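You operate a simulated robot arm through the tools that you are given. There is no shell and no other tool.

Carry out the task below with a simulated two-armed robot. There is one attempt and no reset: what you move stays moved.

## Task
Run the cable through the clog in the practice pipe and back home.
Fine: motor switch at forward, hold the black pedal, hands off drum and cable; feed lever to back for the way home, where it stays; end switched off, plug left in. Where these are worked on the way, their far stop is far enough and under half their travel is too little: motor switch.
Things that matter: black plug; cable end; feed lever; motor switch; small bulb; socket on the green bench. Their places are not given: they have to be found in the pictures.

Only the result counts: the job must be done as asked and must still hold three seconds after the hand-in. Knocking over, shifting, dropping, spilling or breaking anything else fails it.

## Robot
Two 7-joint arms with fingered hands on one trunk that stands fixed in place. Base frame: the origin is at the foot of the trunk, x ahead of it, y to its left, z up; the work surface is at about z = 620. Lengths are in mm, angles in rad, forces in N, time in s.
The left shoulder is at [79, 128, 1205], the right one opposite. Payload 5 kg a hand.
The TCP of each hand is the grasp point between the finger pads, 37 mm short of the fingertips. In the tool frame z runs along the fingers and y along their closing line. Largest opening 124 mm; the body of the gripper starts 43 mm behind the TCP. The gripper is a hand of 3 fingers: y runs from the thumb to the fingers, the wrist lies at [-21, -116, -203] in the tool frame, and closing takes about 1.5 s.
Orientation is that of the tool frame in the base frame, as a unit quaternion [x, y, z, w]. With the fingers straight down and the wrist toward the robot, the tool's x, y and z point along [0, 1, 0], [1, 0, 0] and [0, 0, -1] of the base frame.

## Interface
- The arms move only by the tool play_rows. It takes "left_commands", "right_commands" or both (then of equal length, played together; a hand with none holds still); each is a list of rows, each a list of 7 numbers: the turn, a rotation vector about the base's x, y, z in rad, then the shift along the base's x, y, z in mm, then the finger opening in mm, from 0 to 124. In form: [[ax, ay, az, dx, dy, dz, gripper], ...]. A call has 1 to 20 rows; each row is the pose to reach, as a shift and turn from the pose commanded when the call began. A row lasts 0.2 s, in which the tool goes at most 50 mm and 0.15 rad; a call with a longer step from one row to the next is refused whole, and so is a gripper value outside its range. Where a pose cannot be reached the arm comes as near as it can. A force on the tool above 90 N (or 10 N above the force at the start of the call, whichever is more), or a blocked arm, ends the call early, and 0.2 s more pass. Each finger travels about 45 mm/s and halts on what it meets, pressing with about 33 N; the grip force reading is that of the motor and also rises with nothing between the fingers. The clock runs only during rows and for 0.2 s after the last one: add rows that repeat a pose to give the fingers time. It gives the time, the measured TCP pose, the force on the tool (base axes), the opening and the grip force at its end, in the units of the frame above (readings bear some noise), with the torque about the TCP (base axes, N m) and any sound that the robot's microphone picked up, and new pictures: "show" is both (left out), scene, wrist or none (wrist: the cameras of the hands that moved).
- Cameras (640 x 400 px; columns grow to the right, rows downward): "scene" is now at [226.3, -46.6, 1383.1]; the picture's right is [-0.52, -0.86, 0.00], its down [-0.39, 0.23, -0.89] and it looks along [0.76, -0.46, -0.45] (base axes); focal length 214 px, centre (320, 200). "left" rides on the left gripper at [-72, -104, -154] in its tool frame; the picture's right is [-0.83, -0.26, 0.49], its down [0.51, -0.72, 0.47] and it looks along [0.23, 0.64, 0.73] (tool axes); focal length 243 px, centre (320, 200). "right" rides on the right gripper at [72, -104, -154] in its tool frame; the picture's right is [-0.83, 0.26, -0.49], its down [-0.51, -0.72, 0.47] and it looks along [-0.23, 0.64, 0.73] (tool axes); focal length 243 px, centre (320, 200).
- slide_trunk(by): slides the trunk up (or, below 0, down) by that many mm; the arms and the scene camera ride with it, the base frame stays. It gives what a move gives, with no picture.
- preshape(shape, hand): the hand has 3 fingers and takes this shape, open, in about a second: jaw (thumb against the fingers, like two jaws); tri (thumb and two fingers); tip (a fingertip pinch); poke (one finger out to press); point (the index stretched); flat (the hand flat); cup (the hand cupped); fist (a fist). The gripper value then closes the fingers along that shape, each until it touches; the sizes above hold for jaw. It gives what a move gives, with no picture.
- head_to(pan, tilt): turns the head with the scene camera to pan (to the left, within 1.396 rad either way) and tilt (down, from -0.506 to 1.204), counted from straight ahead of the robot. It gives what a move gives, and a new picture of the scene camera.
- point_at(camera, pixels): for up to 12 pixels [column, row] of the newest picture of that camera ("zoom" is the newest enlarged one), the place [x, y, z] in the base frame of the surface seen there, good to about 3 mm. No time passes.
- zoom(camera, box): a new picture of the part [left, top, right, bottom] of that camera's present view, enlarged. No time passes.
- job_done(): hands the job in; it is judged then, once.

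Leave the grippers open and the arms clear of the work at the hand-in unless told otherwise.

The tools are called after "Emit:" as a command line: name --argument value ..., lists and objects as JSON in quotes. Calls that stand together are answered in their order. play_rows: Moves the arms, as the interface text tells. Its arguments: {"type":"object","properties":{"left_commands":{"type":"array","items":{"type":"array","items":{"type":"number"}}},"right_commands":{"type":"array","items":{"type":"array","items":{"type":"number"}}},"show":{"type":"string","enum":["both","scene","wrist","none"]}},"required":[]} The other tools are called the same way: slide_trunk (by) slides the trunk up or down; preshape (shape, hand) gives the hand a shape; head_to (pan, tilt) turns the head that bears the scene camera; point_at (camera, pixels) gives the place of the surface under pixels of a picture; zoom (camera, box) takes an enlarged picture of a part of a camera's view; job_done () hands the job in.

At the start:

```text
time: 0.0
left_tcp_pos: [842.8, 23.9, 1433.2]
left_tool_rot: [0.707, 0.707, 0.0, -0.001]
left_wrist_force: [-0.2, 0.7, -0.3]
left_moment: [-0.04, 0.01, -0.02]
left_gripper_width: 123.3
left_gripper_force: 0.1
left_shape: jaw
right_tcp_pos: [532.3, -460.7, 1468.6]
right_tool_rot: [0.707, 0.707, 0.0, 0.0]
right_wrist_force: [1.1, 1.2, 0.5]
right_moment: [0.02, -0.02, 0.0]
right_gripper_width: 123.3
right_gripper_force: 0.0
right_shape: jaw
trunk travel left (down, up): [-400.0, 163.0]
head pan, tilt: [-0.543, 0.471]
```

scene: 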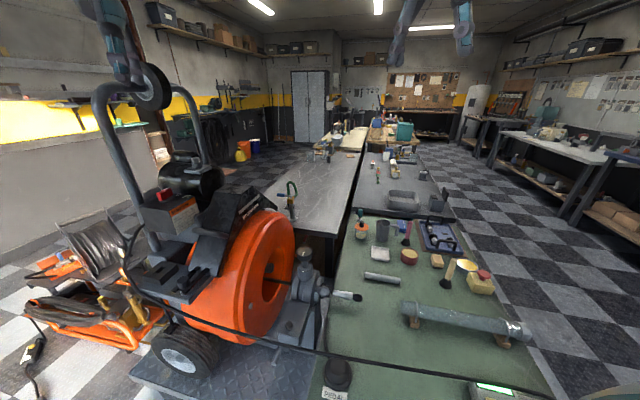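
right: 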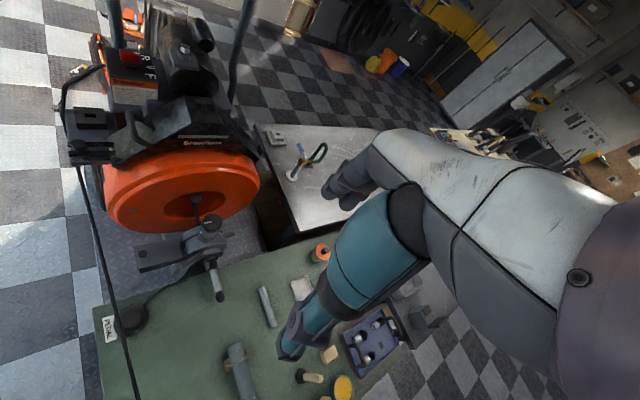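
left: 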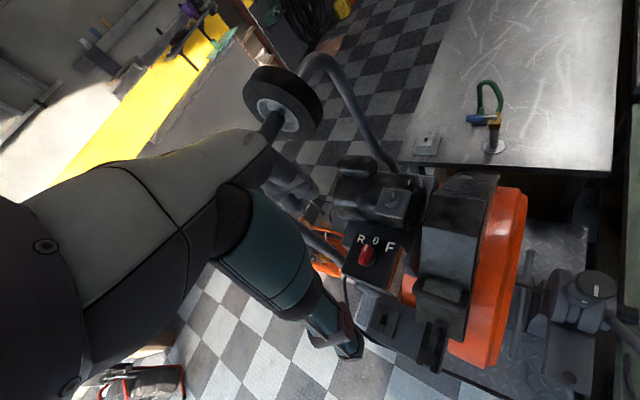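

I see a drain-cleaning machine (orange drum) on the left, a green bench with a pipe on blocks, a black pedal labelled "PEDAL", and something lit green at the bottom. I'll zoom on several regions to learn the parts first.

Emit:
zoom --camera "scene" --box '[80, 150, 330, 400]'

Emit:
zoom --camera "scene" --box '[280, 230, 640, 400]'

Emit:
zoom --camera "left" --box '[300, 130, 640, 400]'

Emit:
zoom --camera "right" --box '[40, 0, 340, 400]'

```text
1.60 times, centred on (205, 275) of scene
```

zoom: 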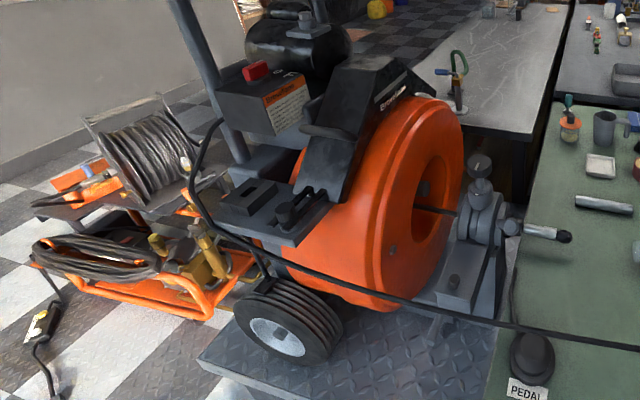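

```text
1.78 times, centred on (460, 315) of scene
```

zoom: 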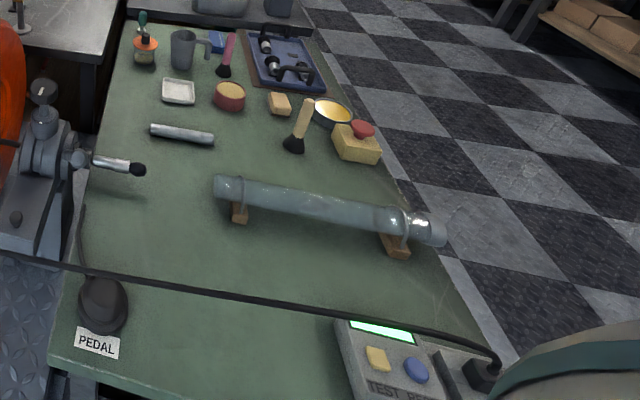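

```text
1.48 times, centred on (470, 265) of left
```

zoom: 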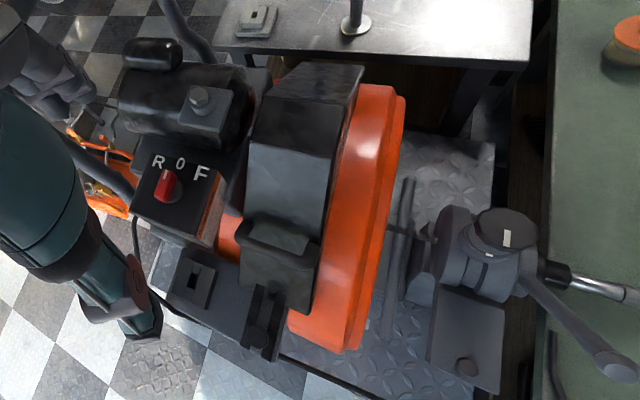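

```text
1.00 times, centred on (190, 200) of right (not enlarged: the box is as wide or as high as the picture)
```

zoom: 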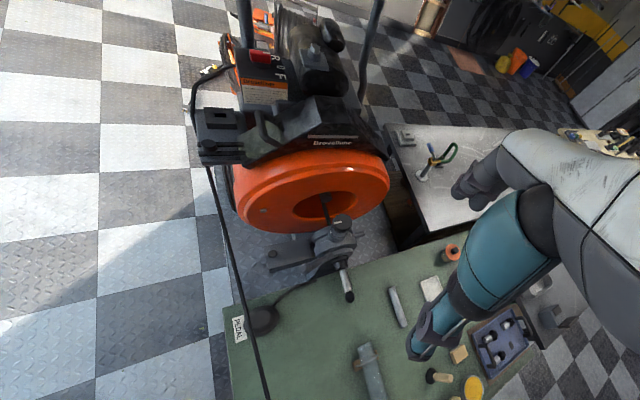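

The cord runs from the machine across the bench to a box with a green display, yellow and blue buttons and a black plug. I'll turn the head toward the near right to see that part of the green bench.

Emit:
head_to --pan -0.75 --tilt 0.95

```text
time: 0.9
left_tcp_pos: [842.0, 25.1, 1431.7]
left_tool_rot: [0.707, 0.707, 0.0, 0.0]
left_wrist_force: [-0.2, 0.3, -0.3]
left_moment: [-0.04, 0.01, 0.03]
left_gripper_width: 123.7
left_gripper_force: 0.1
left_shape: jaw
right_tcp_pos: [532.2, -459.9, 1469.2]
right_tool_rot: [0.707, 0.707, 0.0, -0.001]
right_wrist_force: [-0.1, 0.4, -0.2]
right_moment: [-0.02, 0.0, 0.01]
right_gripper_width: 123.6
right_gripper_force: 0.0
right_shape: jaw
trunk travel left (down, up): [-400.0, 163.0]
head pan, tilt: [-0.75, 0.949]
```

scene: 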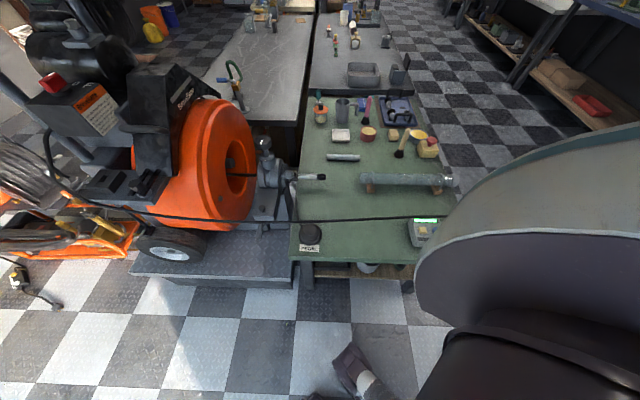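

The upper right arm hides the right end of the bench. I'll measure the visible items: pedal (310,235), display (425,220), pipe ends (365,180),(452,181), cable end (323,177), red switch (52,82), plug area.

Emit:
point_at --camera "scene" --pixels '[[310, 232], [310, 247], [425, 220], [423, 231], [366, 180], [452, 181], [323, 177], [300, 176], [52, 82], [264, 145], [290, 178], [340, 200]]'

Emit:
zoom --camera "scene" --box '[220, 80, 470, 280]'

Emit:
zoom --camera "scene" --box '[380, 190, 460, 260]'

```text
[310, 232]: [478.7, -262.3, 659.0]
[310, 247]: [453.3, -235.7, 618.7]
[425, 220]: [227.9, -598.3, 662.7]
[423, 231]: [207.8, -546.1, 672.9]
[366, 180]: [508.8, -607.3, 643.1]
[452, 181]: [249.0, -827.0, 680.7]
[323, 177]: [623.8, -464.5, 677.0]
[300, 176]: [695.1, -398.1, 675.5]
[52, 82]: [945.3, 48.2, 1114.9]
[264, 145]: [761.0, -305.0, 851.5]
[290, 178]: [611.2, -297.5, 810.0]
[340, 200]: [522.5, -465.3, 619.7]
```

```text
2.00 times, centred on (345, 180) of scene
```

zoom: 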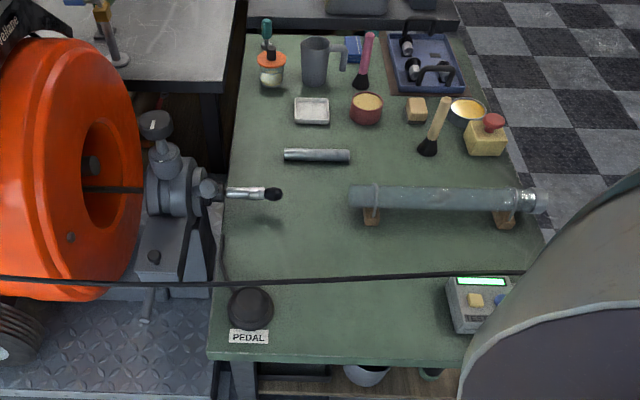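

```text
5.71 times, centred on (420, 225) of scene
```

zoom: 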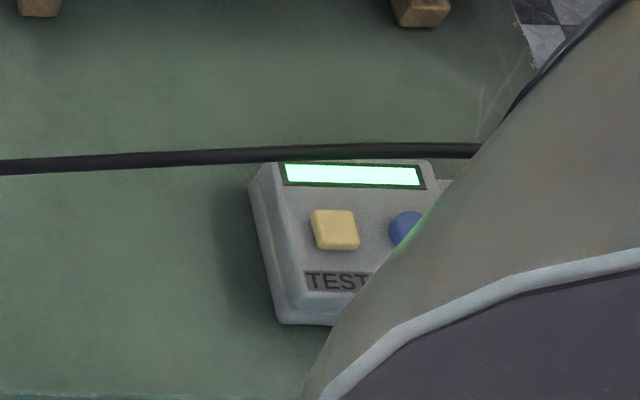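

The TEST box sits near (210,-550,670), but the right upper arm hides its right part and the plug. I'll bring the right hand lower and nearer, yawed to the right, so that its wrist camera looks at the box and plug.

Emit:
play_rows --right_commands '[[0, 0, -0.1, -19, -2, -35, 124], [0, 0, -0.2, -38, -4, -70, 124], [0, 0, -0.3, -57, -6, -105, 124], [0, 0, -0.4, -76, -8, -140, 124], [0, 0, -0.5, -95, -10, -175, 124], [0, 0, -0.6, -114, -12, -210, 124], [0, 0, -0.7, -133, -14, -245, 124], [0, 0, -0.8, -152, -16, -280, 124], [0, 0, -0.9, -171, -18, -315, 124], [0, 0, -1.0, -190, -20, -350, 124], [0, 0, -1.1, -209, -22, -385, 124], [0, 0, -1.2, -228, -24, -420, 124]]'

```text
time: 3.5
left_tcp_pos: [843.2, 22.8, 1430.7]
left_tool_rot: [0.707, 0.707, -0.001, -0.001]
left_wrist_force: [-0.2, 0.1, 0.2]
left_moment: [0.02, 0.03, 0.0]
left_gripper_width: 123.8
left_gripper_force: 0.0
left_shape: jaw
right_tcp_pos: [383.6, -562.5, 1070.8]
right_tool_rot: [0.983, 0.182, -0.002, -0.001]
right_wrist_force: [-0.2, -0.5, 0.1]
right_moment: [0.0, 0.02, 0.0]
right_gripper_width: 124.0
right_gripper_force: 0.1
right_shape: jaw
right hand out of reach, approached as far as the arm can: row 8, 9, 10, 11, 12
trunk travel left (down, up): [-400.0, 163.0]
head pan, tilt: [-0.75, 0.949]
```

scene: 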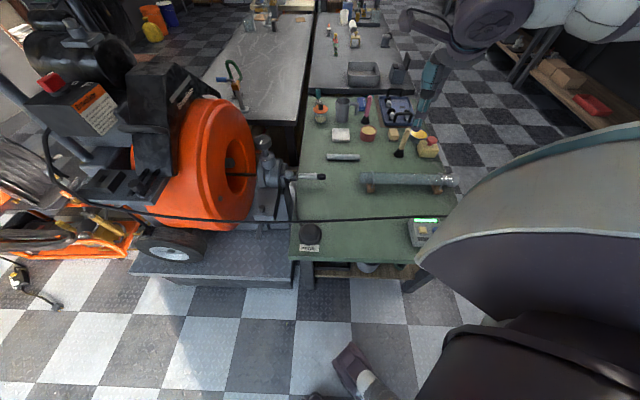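
right: 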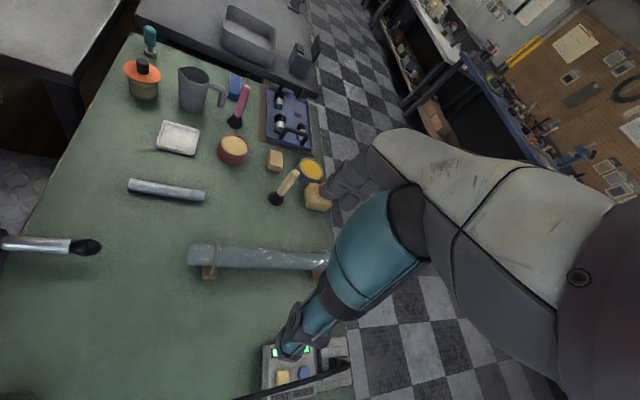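

The right wrist camera now sees the whole bench: nozzle with black cable end (80,245), pipe (250,258), TEST box partly behind the finger (290,370). I'll zoom in on several parts here.

Emit:
zoom --camera "right" --box '[220, 310, 380, 400]'

Emit:
zoom --camera "right" --box '[0, 140, 360, 300]'

Emit:
zoom --camera "right" --box '[100, 0, 360, 220]'

Emit:
head_to --pan -0.35 --tilt 0.75

```text
4.00 times, centred on (300, 355) of right
```

zoom: 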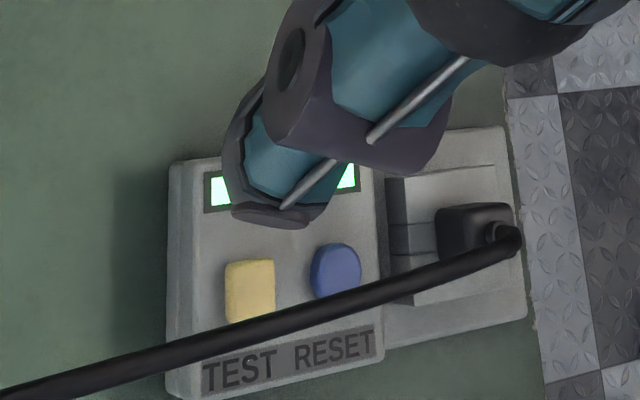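

```text
1.78 times, centred on (180, 220) of right
```

zoom: 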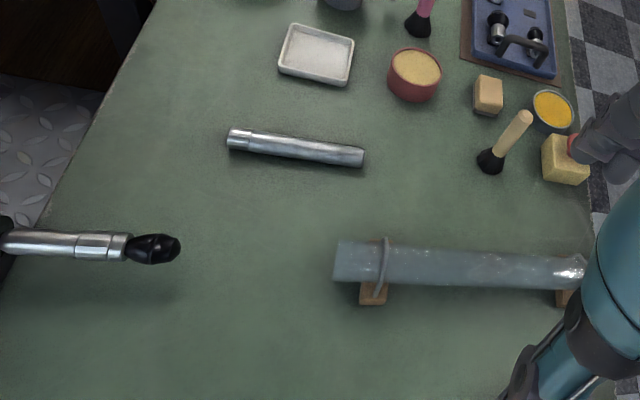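

```text
1.82 times, centred on (230, 110) of right
```

zoom: 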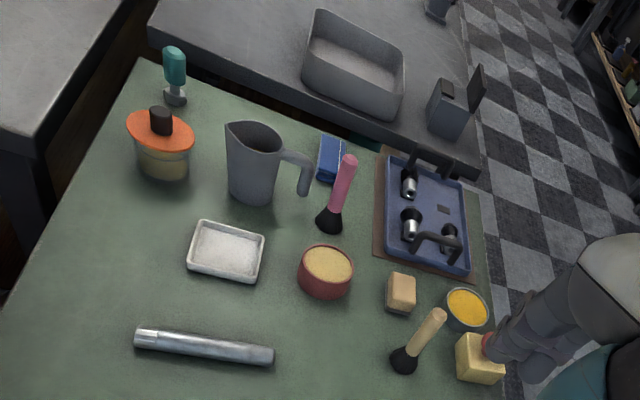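

```text
time: 4.4
left_tcp_pos: [841.6, 25.9, 1432.7]
left_tool_rot: [0.707, 0.707, 0.0, 0.0]
left_wrist_force: [-0.5, -0.4, 0.4]
left_moment: [0.01, 0.0, 0.02]
left_gripper_width: 123.5
left_gripper_force: 0.1
left_shape: jaw
right_tcp_pos: [382.1, -561.2, 1073.1]
right_tool_rot: [0.983, 0.185, -0.001, -0.001]
right_wrist_force: [0.4, 0.3, 0.9]
right_moment: [0.04, 0.01, 0.03]
right_gripper_width: 123.7
right_gripper_force: 0.0
right_shape: jaw
trunk travel left (down, up): [-400.0, 163.0]
head pan, tilt: [-0.351, 0.75]
```

scene: 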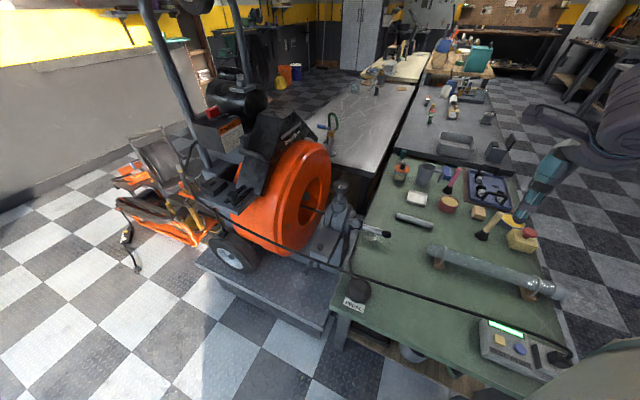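

From here the head sees the TEST/RESET box (505,335) and plug (555,358) better. Zooming on the box, the machine's switch, and the feed unit.

Emit:
zoom --camera "scene" --box '[470, 300, 600, 390]'

Emit:
zoom --camera "scene" --box '[290, 160, 420, 320]'

Emit:
zoom --camera "scene" --box '[160, 60, 340, 220]'

Emit:
zoom --camera "left" --box '[320, 140, 460, 280]'

Emit:
zoom --camera "left" --box '[500, 230, 640, 400]'

```text
4.44 times, centred on (535, 345) of scene
```

zoom: 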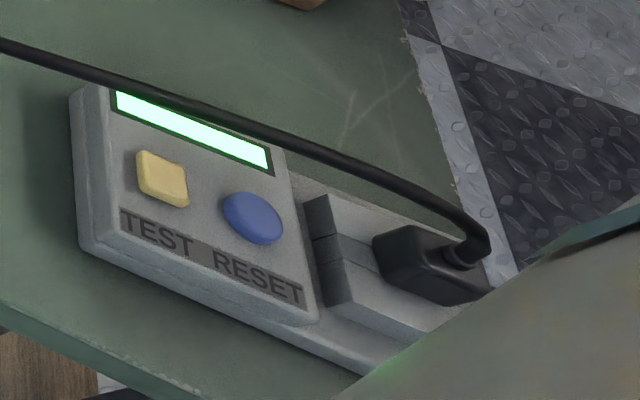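

```text
2.50 times, centred on (355, 240) of scene
```

zoom: 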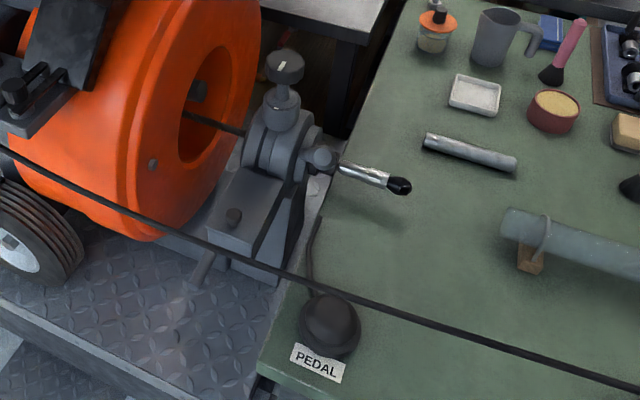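

```text
2.50 times, centred on (250, 140) of scene
```

zoom: 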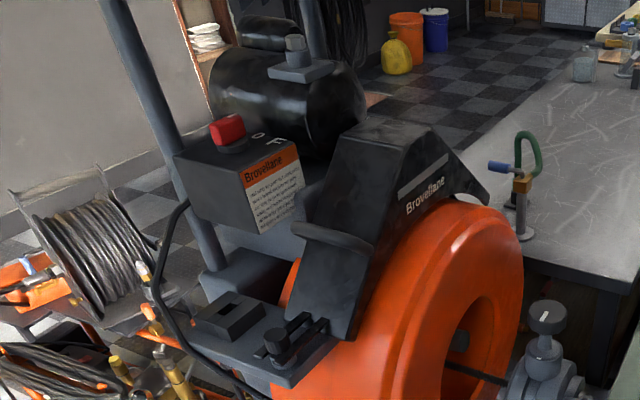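

```text
2.86 times, centred on (390, 210) of left
```

zoom: 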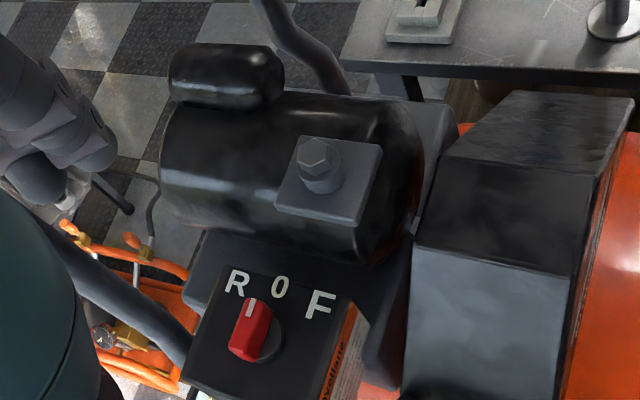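

```text
2.35 times, centred on (570, 315) of left
```

zoom: 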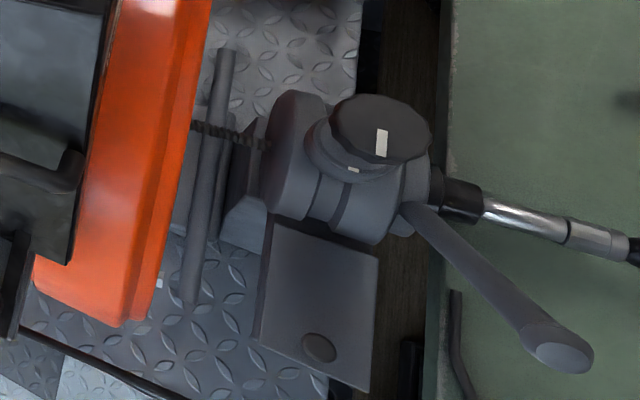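

The switch is a red rotary knob with R-0-F marks; the feed unit has a grey lever arm pointing toward the robot and a dial on top; the RCD window is lit green and the plug sits at the socket. I'll measure the handle bars, switch, feed lever and plug geometry from this scene view.

Emit:
point_at --camera "scene" --pixels '[[212, 112], [192, 115], [238, 112], [155, 50], [185, 140], [243, 60], [233, 5], [341, 188], [355, 223], [335, 255], [358, 287], [340, 205]]'

Emit:
point_at --camera "left" --pixels '[[365, 252], [378, 262], [374, 242], [403, 242], [388, 237], [345, 170], [594, 285], [555, 270], [622, 378], [600, 345], [590, 320], [570, 380]]'

Emit:
zoom --camera "scene" --box '[530, 330, 590, 380]'

```text
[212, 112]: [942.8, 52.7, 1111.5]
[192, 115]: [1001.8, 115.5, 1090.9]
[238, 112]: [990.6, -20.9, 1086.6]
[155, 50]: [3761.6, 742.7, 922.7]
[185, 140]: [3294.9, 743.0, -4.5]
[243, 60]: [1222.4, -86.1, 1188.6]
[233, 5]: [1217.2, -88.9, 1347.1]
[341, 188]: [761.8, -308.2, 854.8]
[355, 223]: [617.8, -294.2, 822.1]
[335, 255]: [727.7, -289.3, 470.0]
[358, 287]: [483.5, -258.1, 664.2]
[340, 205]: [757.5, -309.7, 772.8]
```

```text
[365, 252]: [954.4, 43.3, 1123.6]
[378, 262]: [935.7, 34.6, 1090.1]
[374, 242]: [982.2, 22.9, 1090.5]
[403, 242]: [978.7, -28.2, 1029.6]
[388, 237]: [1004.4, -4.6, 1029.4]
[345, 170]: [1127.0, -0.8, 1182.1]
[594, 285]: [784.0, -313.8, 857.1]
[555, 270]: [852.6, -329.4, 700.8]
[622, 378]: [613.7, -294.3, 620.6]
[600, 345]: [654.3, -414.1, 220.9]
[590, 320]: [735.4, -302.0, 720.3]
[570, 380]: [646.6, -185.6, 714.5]
```

```text
8.00 times, centred on (560, 355) of scene
```

zoom: 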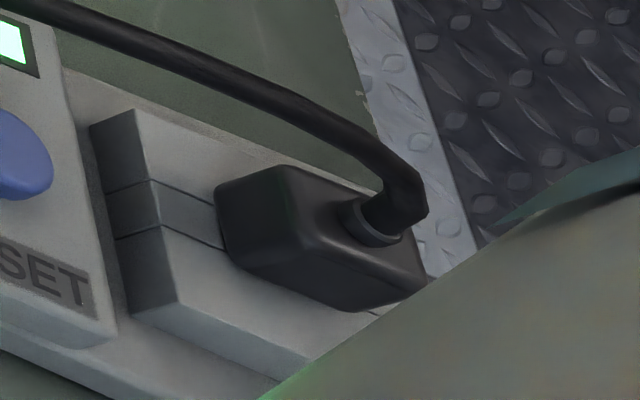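

The plug block (270,230 in the zoom) seems to sit in the socket's top. I'll measure points on the plug, socket face and box to tell whether it is fully seated.

Emit:
point_at --camera "zoom" --pixels '[[270, 180], [290, 255], [240, 230], [230, 250], [380, 285], [370, 215], [150, 140], [170, 190], [190, 270], [60, 230], [200, 310], [105, 200]]'

Emit:
point_at --camera "scene" --pixels '[[507, 327], [503, 339], [520, 349], [505, 345], [530, 360], [490, 350], [360, 287], [362, 300], [441, 250], [540, 275], [375, 230], [389, 234]]'

```text
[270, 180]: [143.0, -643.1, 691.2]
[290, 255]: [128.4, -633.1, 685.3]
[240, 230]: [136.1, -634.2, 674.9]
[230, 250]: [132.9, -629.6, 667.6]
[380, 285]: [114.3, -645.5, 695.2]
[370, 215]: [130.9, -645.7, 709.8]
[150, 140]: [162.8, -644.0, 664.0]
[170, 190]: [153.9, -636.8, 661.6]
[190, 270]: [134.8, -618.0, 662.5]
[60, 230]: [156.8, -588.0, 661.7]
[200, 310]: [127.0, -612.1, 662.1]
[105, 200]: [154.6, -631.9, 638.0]
```

```text
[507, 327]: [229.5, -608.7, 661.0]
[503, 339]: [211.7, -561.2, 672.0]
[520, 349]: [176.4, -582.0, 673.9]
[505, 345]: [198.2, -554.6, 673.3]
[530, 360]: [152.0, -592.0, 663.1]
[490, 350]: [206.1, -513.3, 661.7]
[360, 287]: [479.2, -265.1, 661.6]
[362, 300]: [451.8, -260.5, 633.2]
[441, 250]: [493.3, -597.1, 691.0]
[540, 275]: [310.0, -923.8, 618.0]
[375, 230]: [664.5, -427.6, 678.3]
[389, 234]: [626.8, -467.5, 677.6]
```

The plug body spans z 667–695 right on the socket top at 662, so it looks seated. The feed lever's ball end is at about (618,-294,822). Now I'll measure the handle bars near the motor switch before lowering the left hand for a closer look.

Emit:
point_at --camera "scene" --pixels '[[163, 50], [176, 85], [150, 15], [187, 115], [215, 5], [265, 130], [225, 140], [250, 95], [225, 185], [245, 190]]'

Emit:
point_at --camera "left" --pixels '[[330, 80], [380, 160], [310, 170], [350, 190], [400, 190], [460, 200], [440, 290], [430, 340], [380, 320], [350, 290], [285, 105], [305, 60]]'

```text
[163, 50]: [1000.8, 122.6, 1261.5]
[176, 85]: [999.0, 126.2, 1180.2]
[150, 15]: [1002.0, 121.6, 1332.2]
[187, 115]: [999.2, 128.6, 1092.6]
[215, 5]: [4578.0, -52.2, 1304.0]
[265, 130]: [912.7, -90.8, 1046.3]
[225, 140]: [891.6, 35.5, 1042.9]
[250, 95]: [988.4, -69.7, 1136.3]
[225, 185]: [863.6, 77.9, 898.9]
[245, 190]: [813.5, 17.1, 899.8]
```

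```text
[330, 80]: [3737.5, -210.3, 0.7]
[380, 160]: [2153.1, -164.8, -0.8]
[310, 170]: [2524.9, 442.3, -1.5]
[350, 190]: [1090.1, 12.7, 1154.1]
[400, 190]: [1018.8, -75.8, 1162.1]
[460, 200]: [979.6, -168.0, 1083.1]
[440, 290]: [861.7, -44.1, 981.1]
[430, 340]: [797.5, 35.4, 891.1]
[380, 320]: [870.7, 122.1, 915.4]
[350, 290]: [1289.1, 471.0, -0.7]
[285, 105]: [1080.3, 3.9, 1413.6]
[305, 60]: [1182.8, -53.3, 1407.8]
```

The left handle bar stands at (1000,125) up to z≈1410, so I'll keep clear of it. I'll move the left hand to about (783,174,1311), which should put the knob at right-centre of the left wrist picture. At the same time I bring the right hand to about (430,-330,1050), yaw back to straight, to look at the feed unit.

Emit:
play_rows --left_commands '[[0, 0, 0, -6, 15, -12, 124], [0, 0, 0, -12, 30, -24, 124], [0, 0, 0, -18, 45, -36, 124], [0, 0, 0, -24, 60, -48, 124], [0, 0, 0, -30, 75, -60, 124], [0, 0, 0, -36, 90, -72, 124], [0, 0, 0, -42, 105, -84, 124], [0, 0, 0, -48, 120, -96, 124], [0, 0, 0, -54, 135, -108, 124], [0, 0, 0, -60, 150, -120, 124]]' --right_commands '[[0, 0, 0.1, 0, 10, 0, 124], [0, 0, 0.2, 5, 30, 0, 124], [0, 0, 0.3, 10, 50, 0, 124], [0, 0, 0.4, 15, 75, 0, 124], [0, 0, 0.5, 20, 100, 0, 124], [0, 0, 0.6, 25, 125, 0, 124], [0, 0, 0.7, 30, 150, 0, 124], [0, 0, 0.8, 35, 175, 0, 124], [0, 0, 0.9, 40, 200, 0, 124], [0, 0, 1.0, 45, 230, 0, 124]]'

```text
time: 6.6
left_tcp_pos: [783.3, 176.4, 1311.3]
left_tool_rot: [0.707, 0.707, -0.001, 0.0]
left_wrist_force: [-0.9, 0.1, -0.5]
left_moment: [-0.03, 0.0, 0.03]
left_gripper_width: 123.6
left_gripper_force: 0.1
left_shape: jaw
right_tcp_pos: [499.8, -370.4, 1102.1]
right_tool_rot: [0.774, 0.634, -0.002, -0.002]
right_wrist_force: [-0.1, -0.4, -0.2]
right_moment: [-0.02, 0.05, 0.02]
right_gripper_width: 123.6
right_gripper_force: 0.1
right_shape: jaw
right hand out of reach, approached as far as the arm can: row 1, 2, 3, 4, 5, 6, 7, 8, 9, 10
trunk travel left (down, up): [-400.0, 163.0]
head pan, tilt: [-0.351, 0.75]
```

scene: 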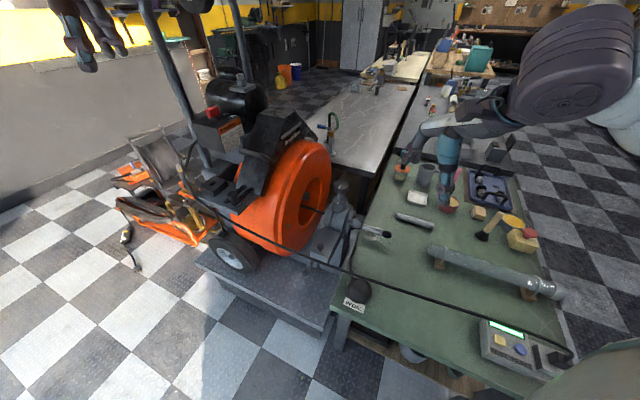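
right: 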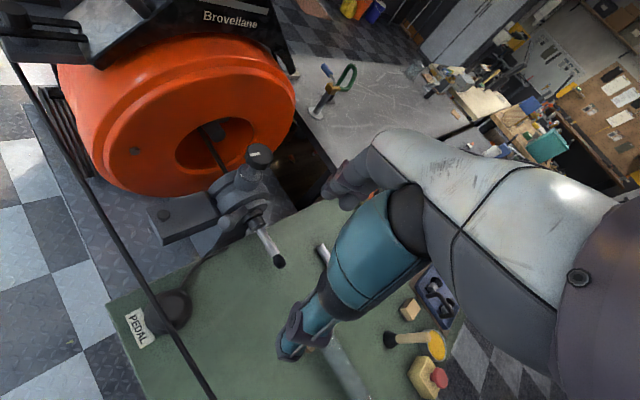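
left: 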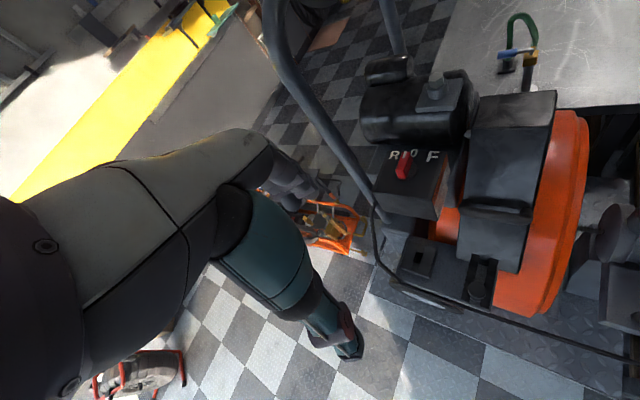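

Left camera: knob at (403,165). Right camera: feed unit at (245,190) with dial, but the lever arm isn't obvious. Zoom on both.

Emit:
zoom --camera "left" --box '[360, 120, 460, 200]'

Emit:
zoom --camera "right" --box '[130, 120, 310, 290]'

Emit:
zoom --camera "scene" --box '[300, 170, 400, 270]'

```text
5.00 times, centred on (410, 160) of left
```

zoom: 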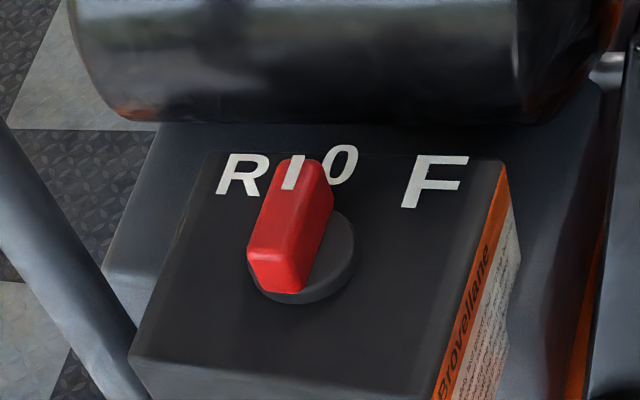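

```text
2.35 times, centred on (220, 205) of right
```

zoom: 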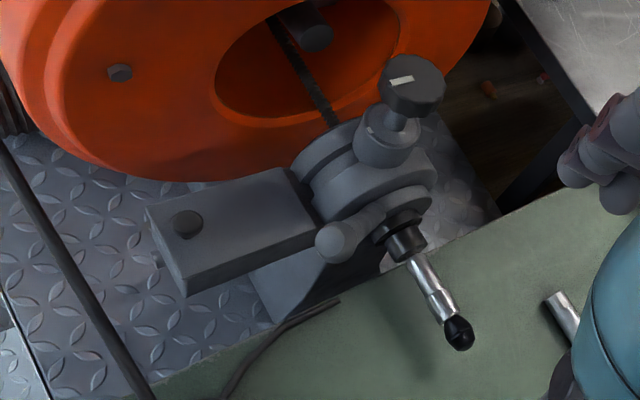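

```text
4.00 times, centred on (350, 220) of scene
```

zoom: 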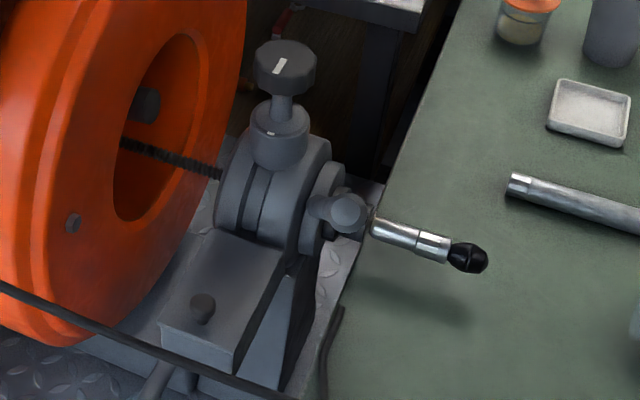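

The knob's bar is aligned with the panel's upright, i.e. at 0. The feed lever comes off the front of the feed barrel and ends in a ball at (335,240 in the right zoom). I'll measure it via the right view: base, mid, end, and cable axis.

Emit:
zoom --camera "right" --box '[180, 130, 300, 290]'

Emit:
point_at --camera "right" --pixels '[[227, 222], [236, 213], [243, 210], [255, 206], [264, 218], [280, 262], [258, 153], [216, 244], [163, 214], [240, 200], [270, 205], [247, 185]]'

Emit:
point_at --camera "scene" --pixels '[[357, 222], [349, 222], [344, 216], [352, 232], [360, 227], [357, 216], [347, 208], [341, 187], [342, 203], [320, 247], [389, 234], [371, 227]]'

```text
2.50 times, centred on (240, 210) of right
```

zoom: 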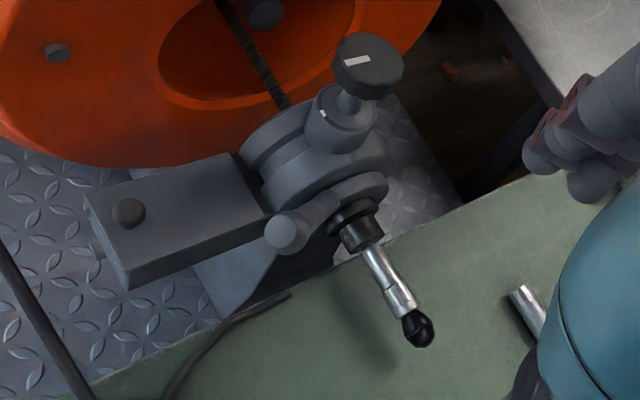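

```text
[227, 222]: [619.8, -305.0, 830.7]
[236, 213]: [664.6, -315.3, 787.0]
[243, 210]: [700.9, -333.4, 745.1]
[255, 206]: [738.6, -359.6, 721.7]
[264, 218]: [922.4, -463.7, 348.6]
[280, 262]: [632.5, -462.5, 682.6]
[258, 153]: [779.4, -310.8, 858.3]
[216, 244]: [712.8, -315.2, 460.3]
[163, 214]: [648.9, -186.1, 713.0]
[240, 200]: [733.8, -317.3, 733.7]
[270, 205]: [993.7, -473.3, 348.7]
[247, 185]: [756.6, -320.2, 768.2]
```

```text
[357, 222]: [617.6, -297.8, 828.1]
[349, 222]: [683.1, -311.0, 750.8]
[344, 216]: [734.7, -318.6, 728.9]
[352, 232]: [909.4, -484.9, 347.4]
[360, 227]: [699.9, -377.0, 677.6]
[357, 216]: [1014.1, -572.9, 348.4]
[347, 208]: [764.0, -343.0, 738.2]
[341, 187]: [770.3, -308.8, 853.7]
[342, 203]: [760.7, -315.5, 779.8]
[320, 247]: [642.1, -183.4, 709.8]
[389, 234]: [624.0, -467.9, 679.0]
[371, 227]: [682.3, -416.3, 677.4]
```

The lever runs from its base near (725,-345,715) out to the ball at (618,-300,826). I need its pivot axis, so I'll zoom more tightly on the lever base from all three cameras.

Emit:
zoom --camera "right" --box '[215, 180, 275, 235]'

Emit:
zoom --camera "scene" --box '[325, 190, 380, 240]'

Emit:
zoom --camera "left" --box '[560, 150, 640, 300]'

```text
7.27 times, centred on (245, 208) of right
```

zoom: 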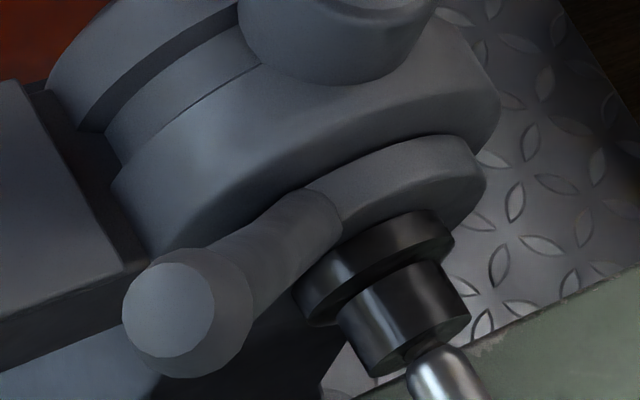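

```text
8.00 times, centred on (352, 215) of scene
```

zoom: 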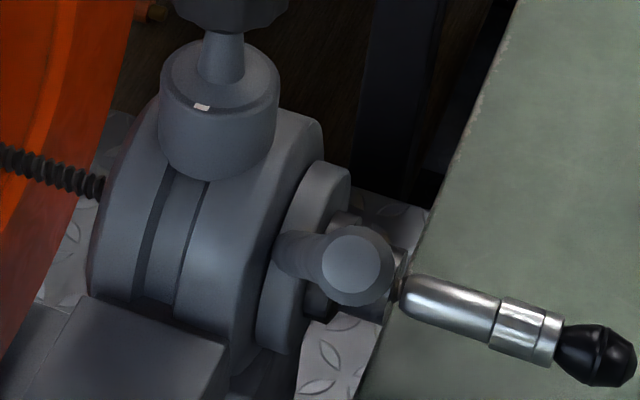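

```text
2.67 times, centred on (600, 225) of left
```

zoom: 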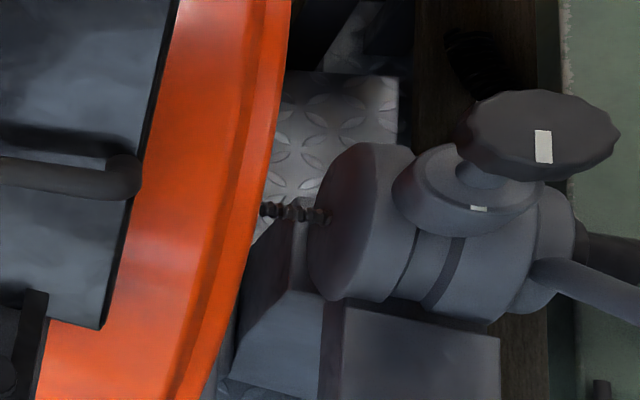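

The lever is fixed to a ring around the cable axis, so it swings about that axis. Now the knob: I'll measure the letters R (395,155), 0 (414,153), F (433,156), the knob's base (407,173), its top and ends.

Emit:
point_at --camera "left" --pixels '[[394, 155], [414, 152], [432, 156], [412, 176], [415, 170], [404, 155], [401, 175], [405, 165], [398, 172], [411, 158], [400, 190], [420, 190]]'

Emit:
zoom --camera "scene" --box '[180, 90, 260, 150]'

```text
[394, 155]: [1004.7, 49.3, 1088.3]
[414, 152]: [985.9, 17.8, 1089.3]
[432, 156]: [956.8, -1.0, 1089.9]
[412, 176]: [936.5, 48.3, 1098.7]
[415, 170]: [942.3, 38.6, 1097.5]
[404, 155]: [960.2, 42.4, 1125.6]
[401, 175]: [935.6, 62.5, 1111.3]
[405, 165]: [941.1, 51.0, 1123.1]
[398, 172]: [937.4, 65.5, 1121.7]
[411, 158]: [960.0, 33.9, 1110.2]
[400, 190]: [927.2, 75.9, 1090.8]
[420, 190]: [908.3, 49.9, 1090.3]
```

```text
6.67 times, centred on (220, 120) of scene
```

zoom: 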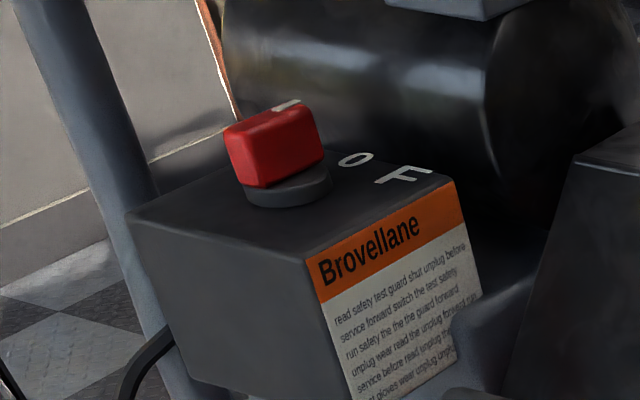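

The bar centre is about (948,53), aligned at −43° with "0" (at −43°); F lies at about −80°, so I must turn it clockwise to its stop. The left handle post (1000,125) is close, so I want to see the real shape of the left hand first. Turning the head to the left hand.

Emit:
head_to --pan 0.15 --tilt 0.2

Emit:
zoom --camera "scene" --box '[160, 50, 560, 300]'

```text
time: 7.6
left_tcp_pos: [782.9, 177.2, 1312.9]
left_tool_rot: [0.707, 0.707, -0.001, 0.0]
left_wrist_force: [0.0, 0.3, 0.1]
left_moment: [-0.02, -0.01, 0.01]
left_gripper_width: 123.7
left_gripper_force: 0.1
left_shape: jaw
right_tcp_pos: [498.8, -371.6, 1103.2]
right_tool_rot: [0.774, 0.633, -0.001, -0.001]
right_wrist_force: [1.7, 0.7, -0.1]
right_moment: [-0.01, -0.02, 0.03]
right_gripper_width: 123.8
right_gripper_force: 0.0
right_shape: jaw
trunk travel left (down, up): [-400.0, 163.0]
head pan, tilt: [0.15, 0.201]
```

scene: 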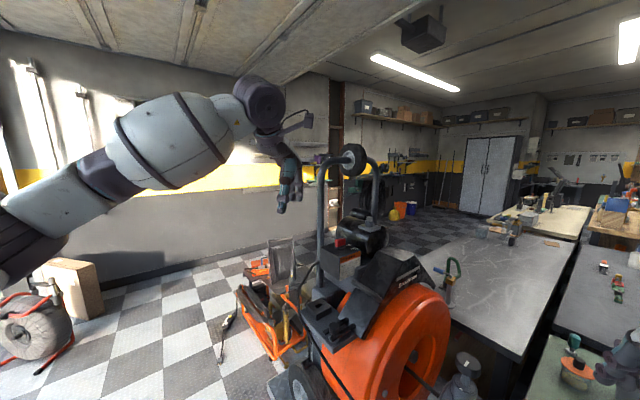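

```text
1.60 times, centred on (360, 175) of scene
```

zoom: 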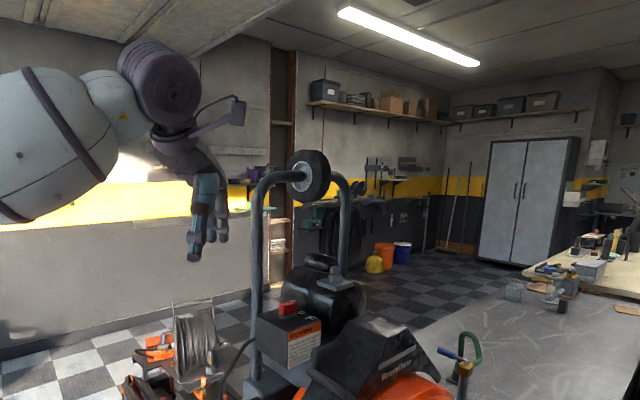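

Emit:
zoom --camera "scene" --box '[220, 70, 340, 230]'

Emit:
point_at --camera "scene" --pixels '[[281, 210], [284, 195], [298, 190], [288, 170], [262, 100], [305, 120], [283, 145], [272, 140], [320, 230], [323, 180], [355, 160], [375, 200]]'

```text
2.50 times, centred on (280, 150) of scene
```

zoom: 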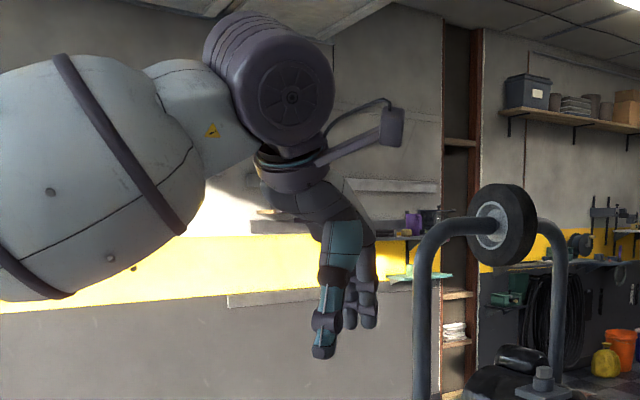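

```text
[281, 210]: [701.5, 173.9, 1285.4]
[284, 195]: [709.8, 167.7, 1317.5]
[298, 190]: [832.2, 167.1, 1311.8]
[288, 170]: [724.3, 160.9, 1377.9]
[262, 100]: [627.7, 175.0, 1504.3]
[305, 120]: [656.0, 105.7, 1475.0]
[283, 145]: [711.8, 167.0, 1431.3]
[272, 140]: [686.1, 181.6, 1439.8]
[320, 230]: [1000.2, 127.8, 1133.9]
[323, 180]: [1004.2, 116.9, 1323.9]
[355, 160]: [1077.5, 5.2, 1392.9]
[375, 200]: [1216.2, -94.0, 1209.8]
```

The hand is slender with the palm set back toward the wrist, so it fits beside the post. I move the left hand over the knob to about (948,53,1240), yaw +0.70 rad (closing line across the bar), opening 60.

Emit:
play_rows --left_commands '[[0, 0, 0.0875, 20.6, -15.5, -9, 110], [0, 0, 0.175, 41.2, -31, -18, 100], [0, 0, 0.2625, 61.9, -46.5, -27, 90], [0, 0, 0.35, 82.5, -62, -36, 80], [0, 0, 0.4375, 103.1, -77.5, -45, 70], [0, 0, 0.525, 123.7, -93, -54, 65], [0, 0, 0.6125, 144.4, -108.5, -63, 60], [0, 0, 0.7, 165, -124, -72, 60], [0, 0, 0.7, 165, -124, -72, 60]]'

```text
time: 9.6
left_tcp_pos: [947.2, 53.5, 1239.2]
left_tool_rot: [0.421, 0.907, 0.0, 0.001]
left_wrist_force: [0.0, 0.2, 0.9]
left_moment: [-0.01, -0.01, 0.01]
left_gripper_width: 60.5
left_gripper_force: 0.0
left_shape: jaw
right_tcp_pos: [498.0, -370.9, 1103.0]
right_tool_rot: [0.773, 0.634, -0.001, -0.001]
right_wrist_force: [-0.1, 0.0, -0.7]
right_moment: [0.0, 0.0, 0.02]
right_gripper_width: 123.6
right_gripper_force: 0.1
right_shape: jaw
trunk travel left (down, up): [-400.0, 163.0]
head pan, tilt: [0.15, 0.201]
```

scene: 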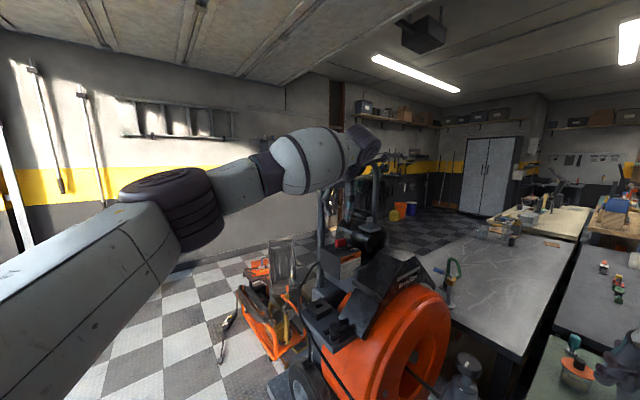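
left: 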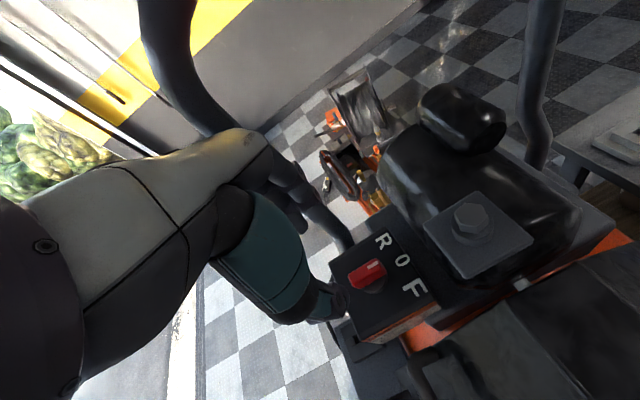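

The knob is at (367,272), right where the tool axis projects (359,277). I'll zoom to check alignment and re-measure the bar.

Emit:
zoom --camera "left" --box '[320, 220, 440, 320]'

Emit:
point_at --camera "left" --pixels '[[384, 266], [368, 272], [352, 279], [378, 262], [355, 271], [385, 275], [360, 285], [372, 280], [402, 261], [381, 241], [414, 289]]'

```text
4.00 times, centred on (380, 270) of left
```

zoom: 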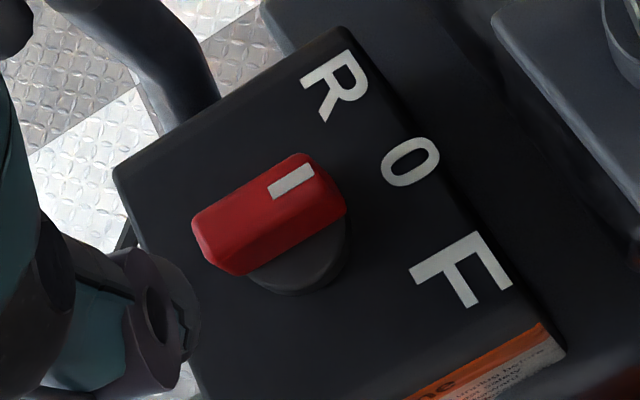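

```text
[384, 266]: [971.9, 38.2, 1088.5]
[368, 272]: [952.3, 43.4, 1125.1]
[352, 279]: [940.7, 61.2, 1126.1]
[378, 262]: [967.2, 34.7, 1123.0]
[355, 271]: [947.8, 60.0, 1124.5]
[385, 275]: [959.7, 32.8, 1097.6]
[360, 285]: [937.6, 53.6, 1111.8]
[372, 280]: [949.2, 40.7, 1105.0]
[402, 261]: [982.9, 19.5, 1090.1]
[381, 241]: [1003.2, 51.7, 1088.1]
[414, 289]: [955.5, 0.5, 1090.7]
```

Emit:
point_at --camera "left" --pixels '[[366, 273], [363, 268.5], [371, 275], [357, 272], [376, 262], [384, 271], [350, 277], [357, 284], [383, 280], [387, 276], [365, 292], [385, 284]]'

Emit:
zoom --camera "left" --box '[340, 250, 400, 300]'

```text
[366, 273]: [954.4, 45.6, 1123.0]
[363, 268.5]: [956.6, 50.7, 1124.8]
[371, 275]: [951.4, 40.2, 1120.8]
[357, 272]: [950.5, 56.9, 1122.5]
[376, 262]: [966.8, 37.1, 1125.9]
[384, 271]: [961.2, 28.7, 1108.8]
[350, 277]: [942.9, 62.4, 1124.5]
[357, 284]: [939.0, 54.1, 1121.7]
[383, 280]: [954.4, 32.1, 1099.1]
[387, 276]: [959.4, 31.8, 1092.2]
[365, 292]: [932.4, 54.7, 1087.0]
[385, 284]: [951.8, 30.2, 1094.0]
```

```text
8.00 times, centred on (370, 275) of left
```

zoom: 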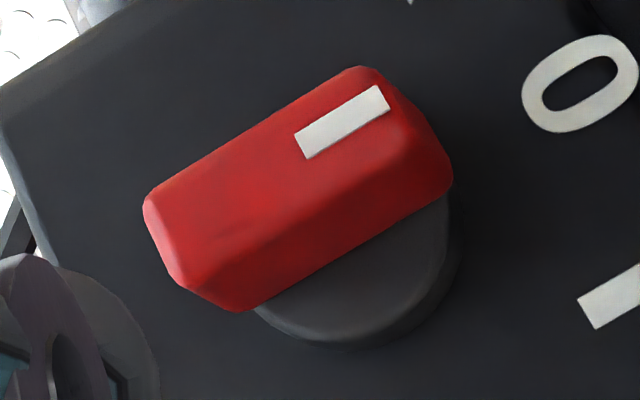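

The bar's centre is near (953,48), top z≈1124, disc top ≈1098. I'll adjust by (+6,−5.5), yaw to 0.78, and lower to TCP z≈1140 (tips ≈1103), keeping 60 open.

Emit:
play_rows --left_commands '[[0, 0, 0.08, 6, -5.5, 0, 60], [0, 0, 0.08, 6, -5.5, -20, 60], [0, 0, 0.08, 6, -5.5, -40, 60], [0, 0, 0.08, 6, -5.5, -60, 60], [0, 0, 0.08, 6, -5.5, -80, 60], [0, 0, 0.08, 6, -5.5, -98, 60], [0, 0, 0.08, 6, -5.5, -98, 60]]'

```text
time: 11.2
left_tcp_pos: [952.6, 45.9, 1141.4]
left_tool_rot: [0.385, 0.923, 0.001, -0.001]
left_wrist_force: [0.7, 1.5, -0.2]
left_moment: [0.01, 0.04, -0.04]
left_gripper_width: 60.4
left_gripper_force: 0.0
left_shape: jaw
right_tcp_pos: [497.4, -372.2, 1102.9]
right_tool_rot: [0.774, 0.634, -0.001, 0.0]
right_wrist_force: [0.7, 0.0, 0.0]
right_moment: [-0.02, 0.01, 0.0]
right_gripper_width: 124.0
right_gripper_force: 0.0
right_shape: jaw
trunk travel left (down, up): [-400.0, 163.0]
head pan, tilt: [0.15, 0.201]
```

scene: 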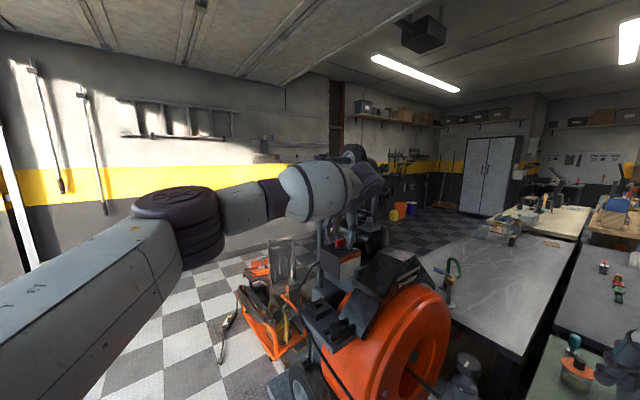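
left: 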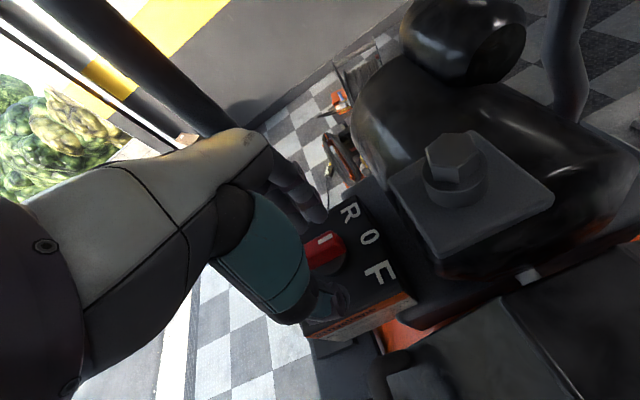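

Emit:
zoom --camera "left" --box '[250, 180, 410, 340]'

Emit:
zoom --camera "scene" --box '[300, 140, 420, 290]'

```text
2.50 times, centred on (330, 260) of left
```

zoom: 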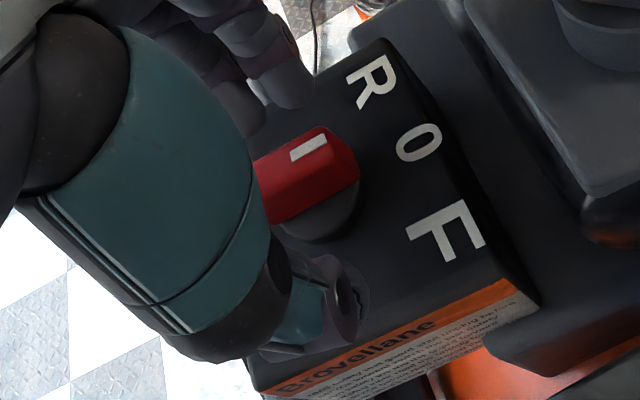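

```text
2.67 times, centred on (360, 215) of scene
```

zoom: 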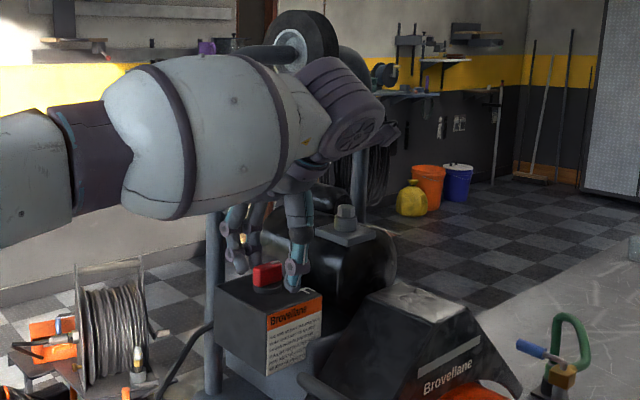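

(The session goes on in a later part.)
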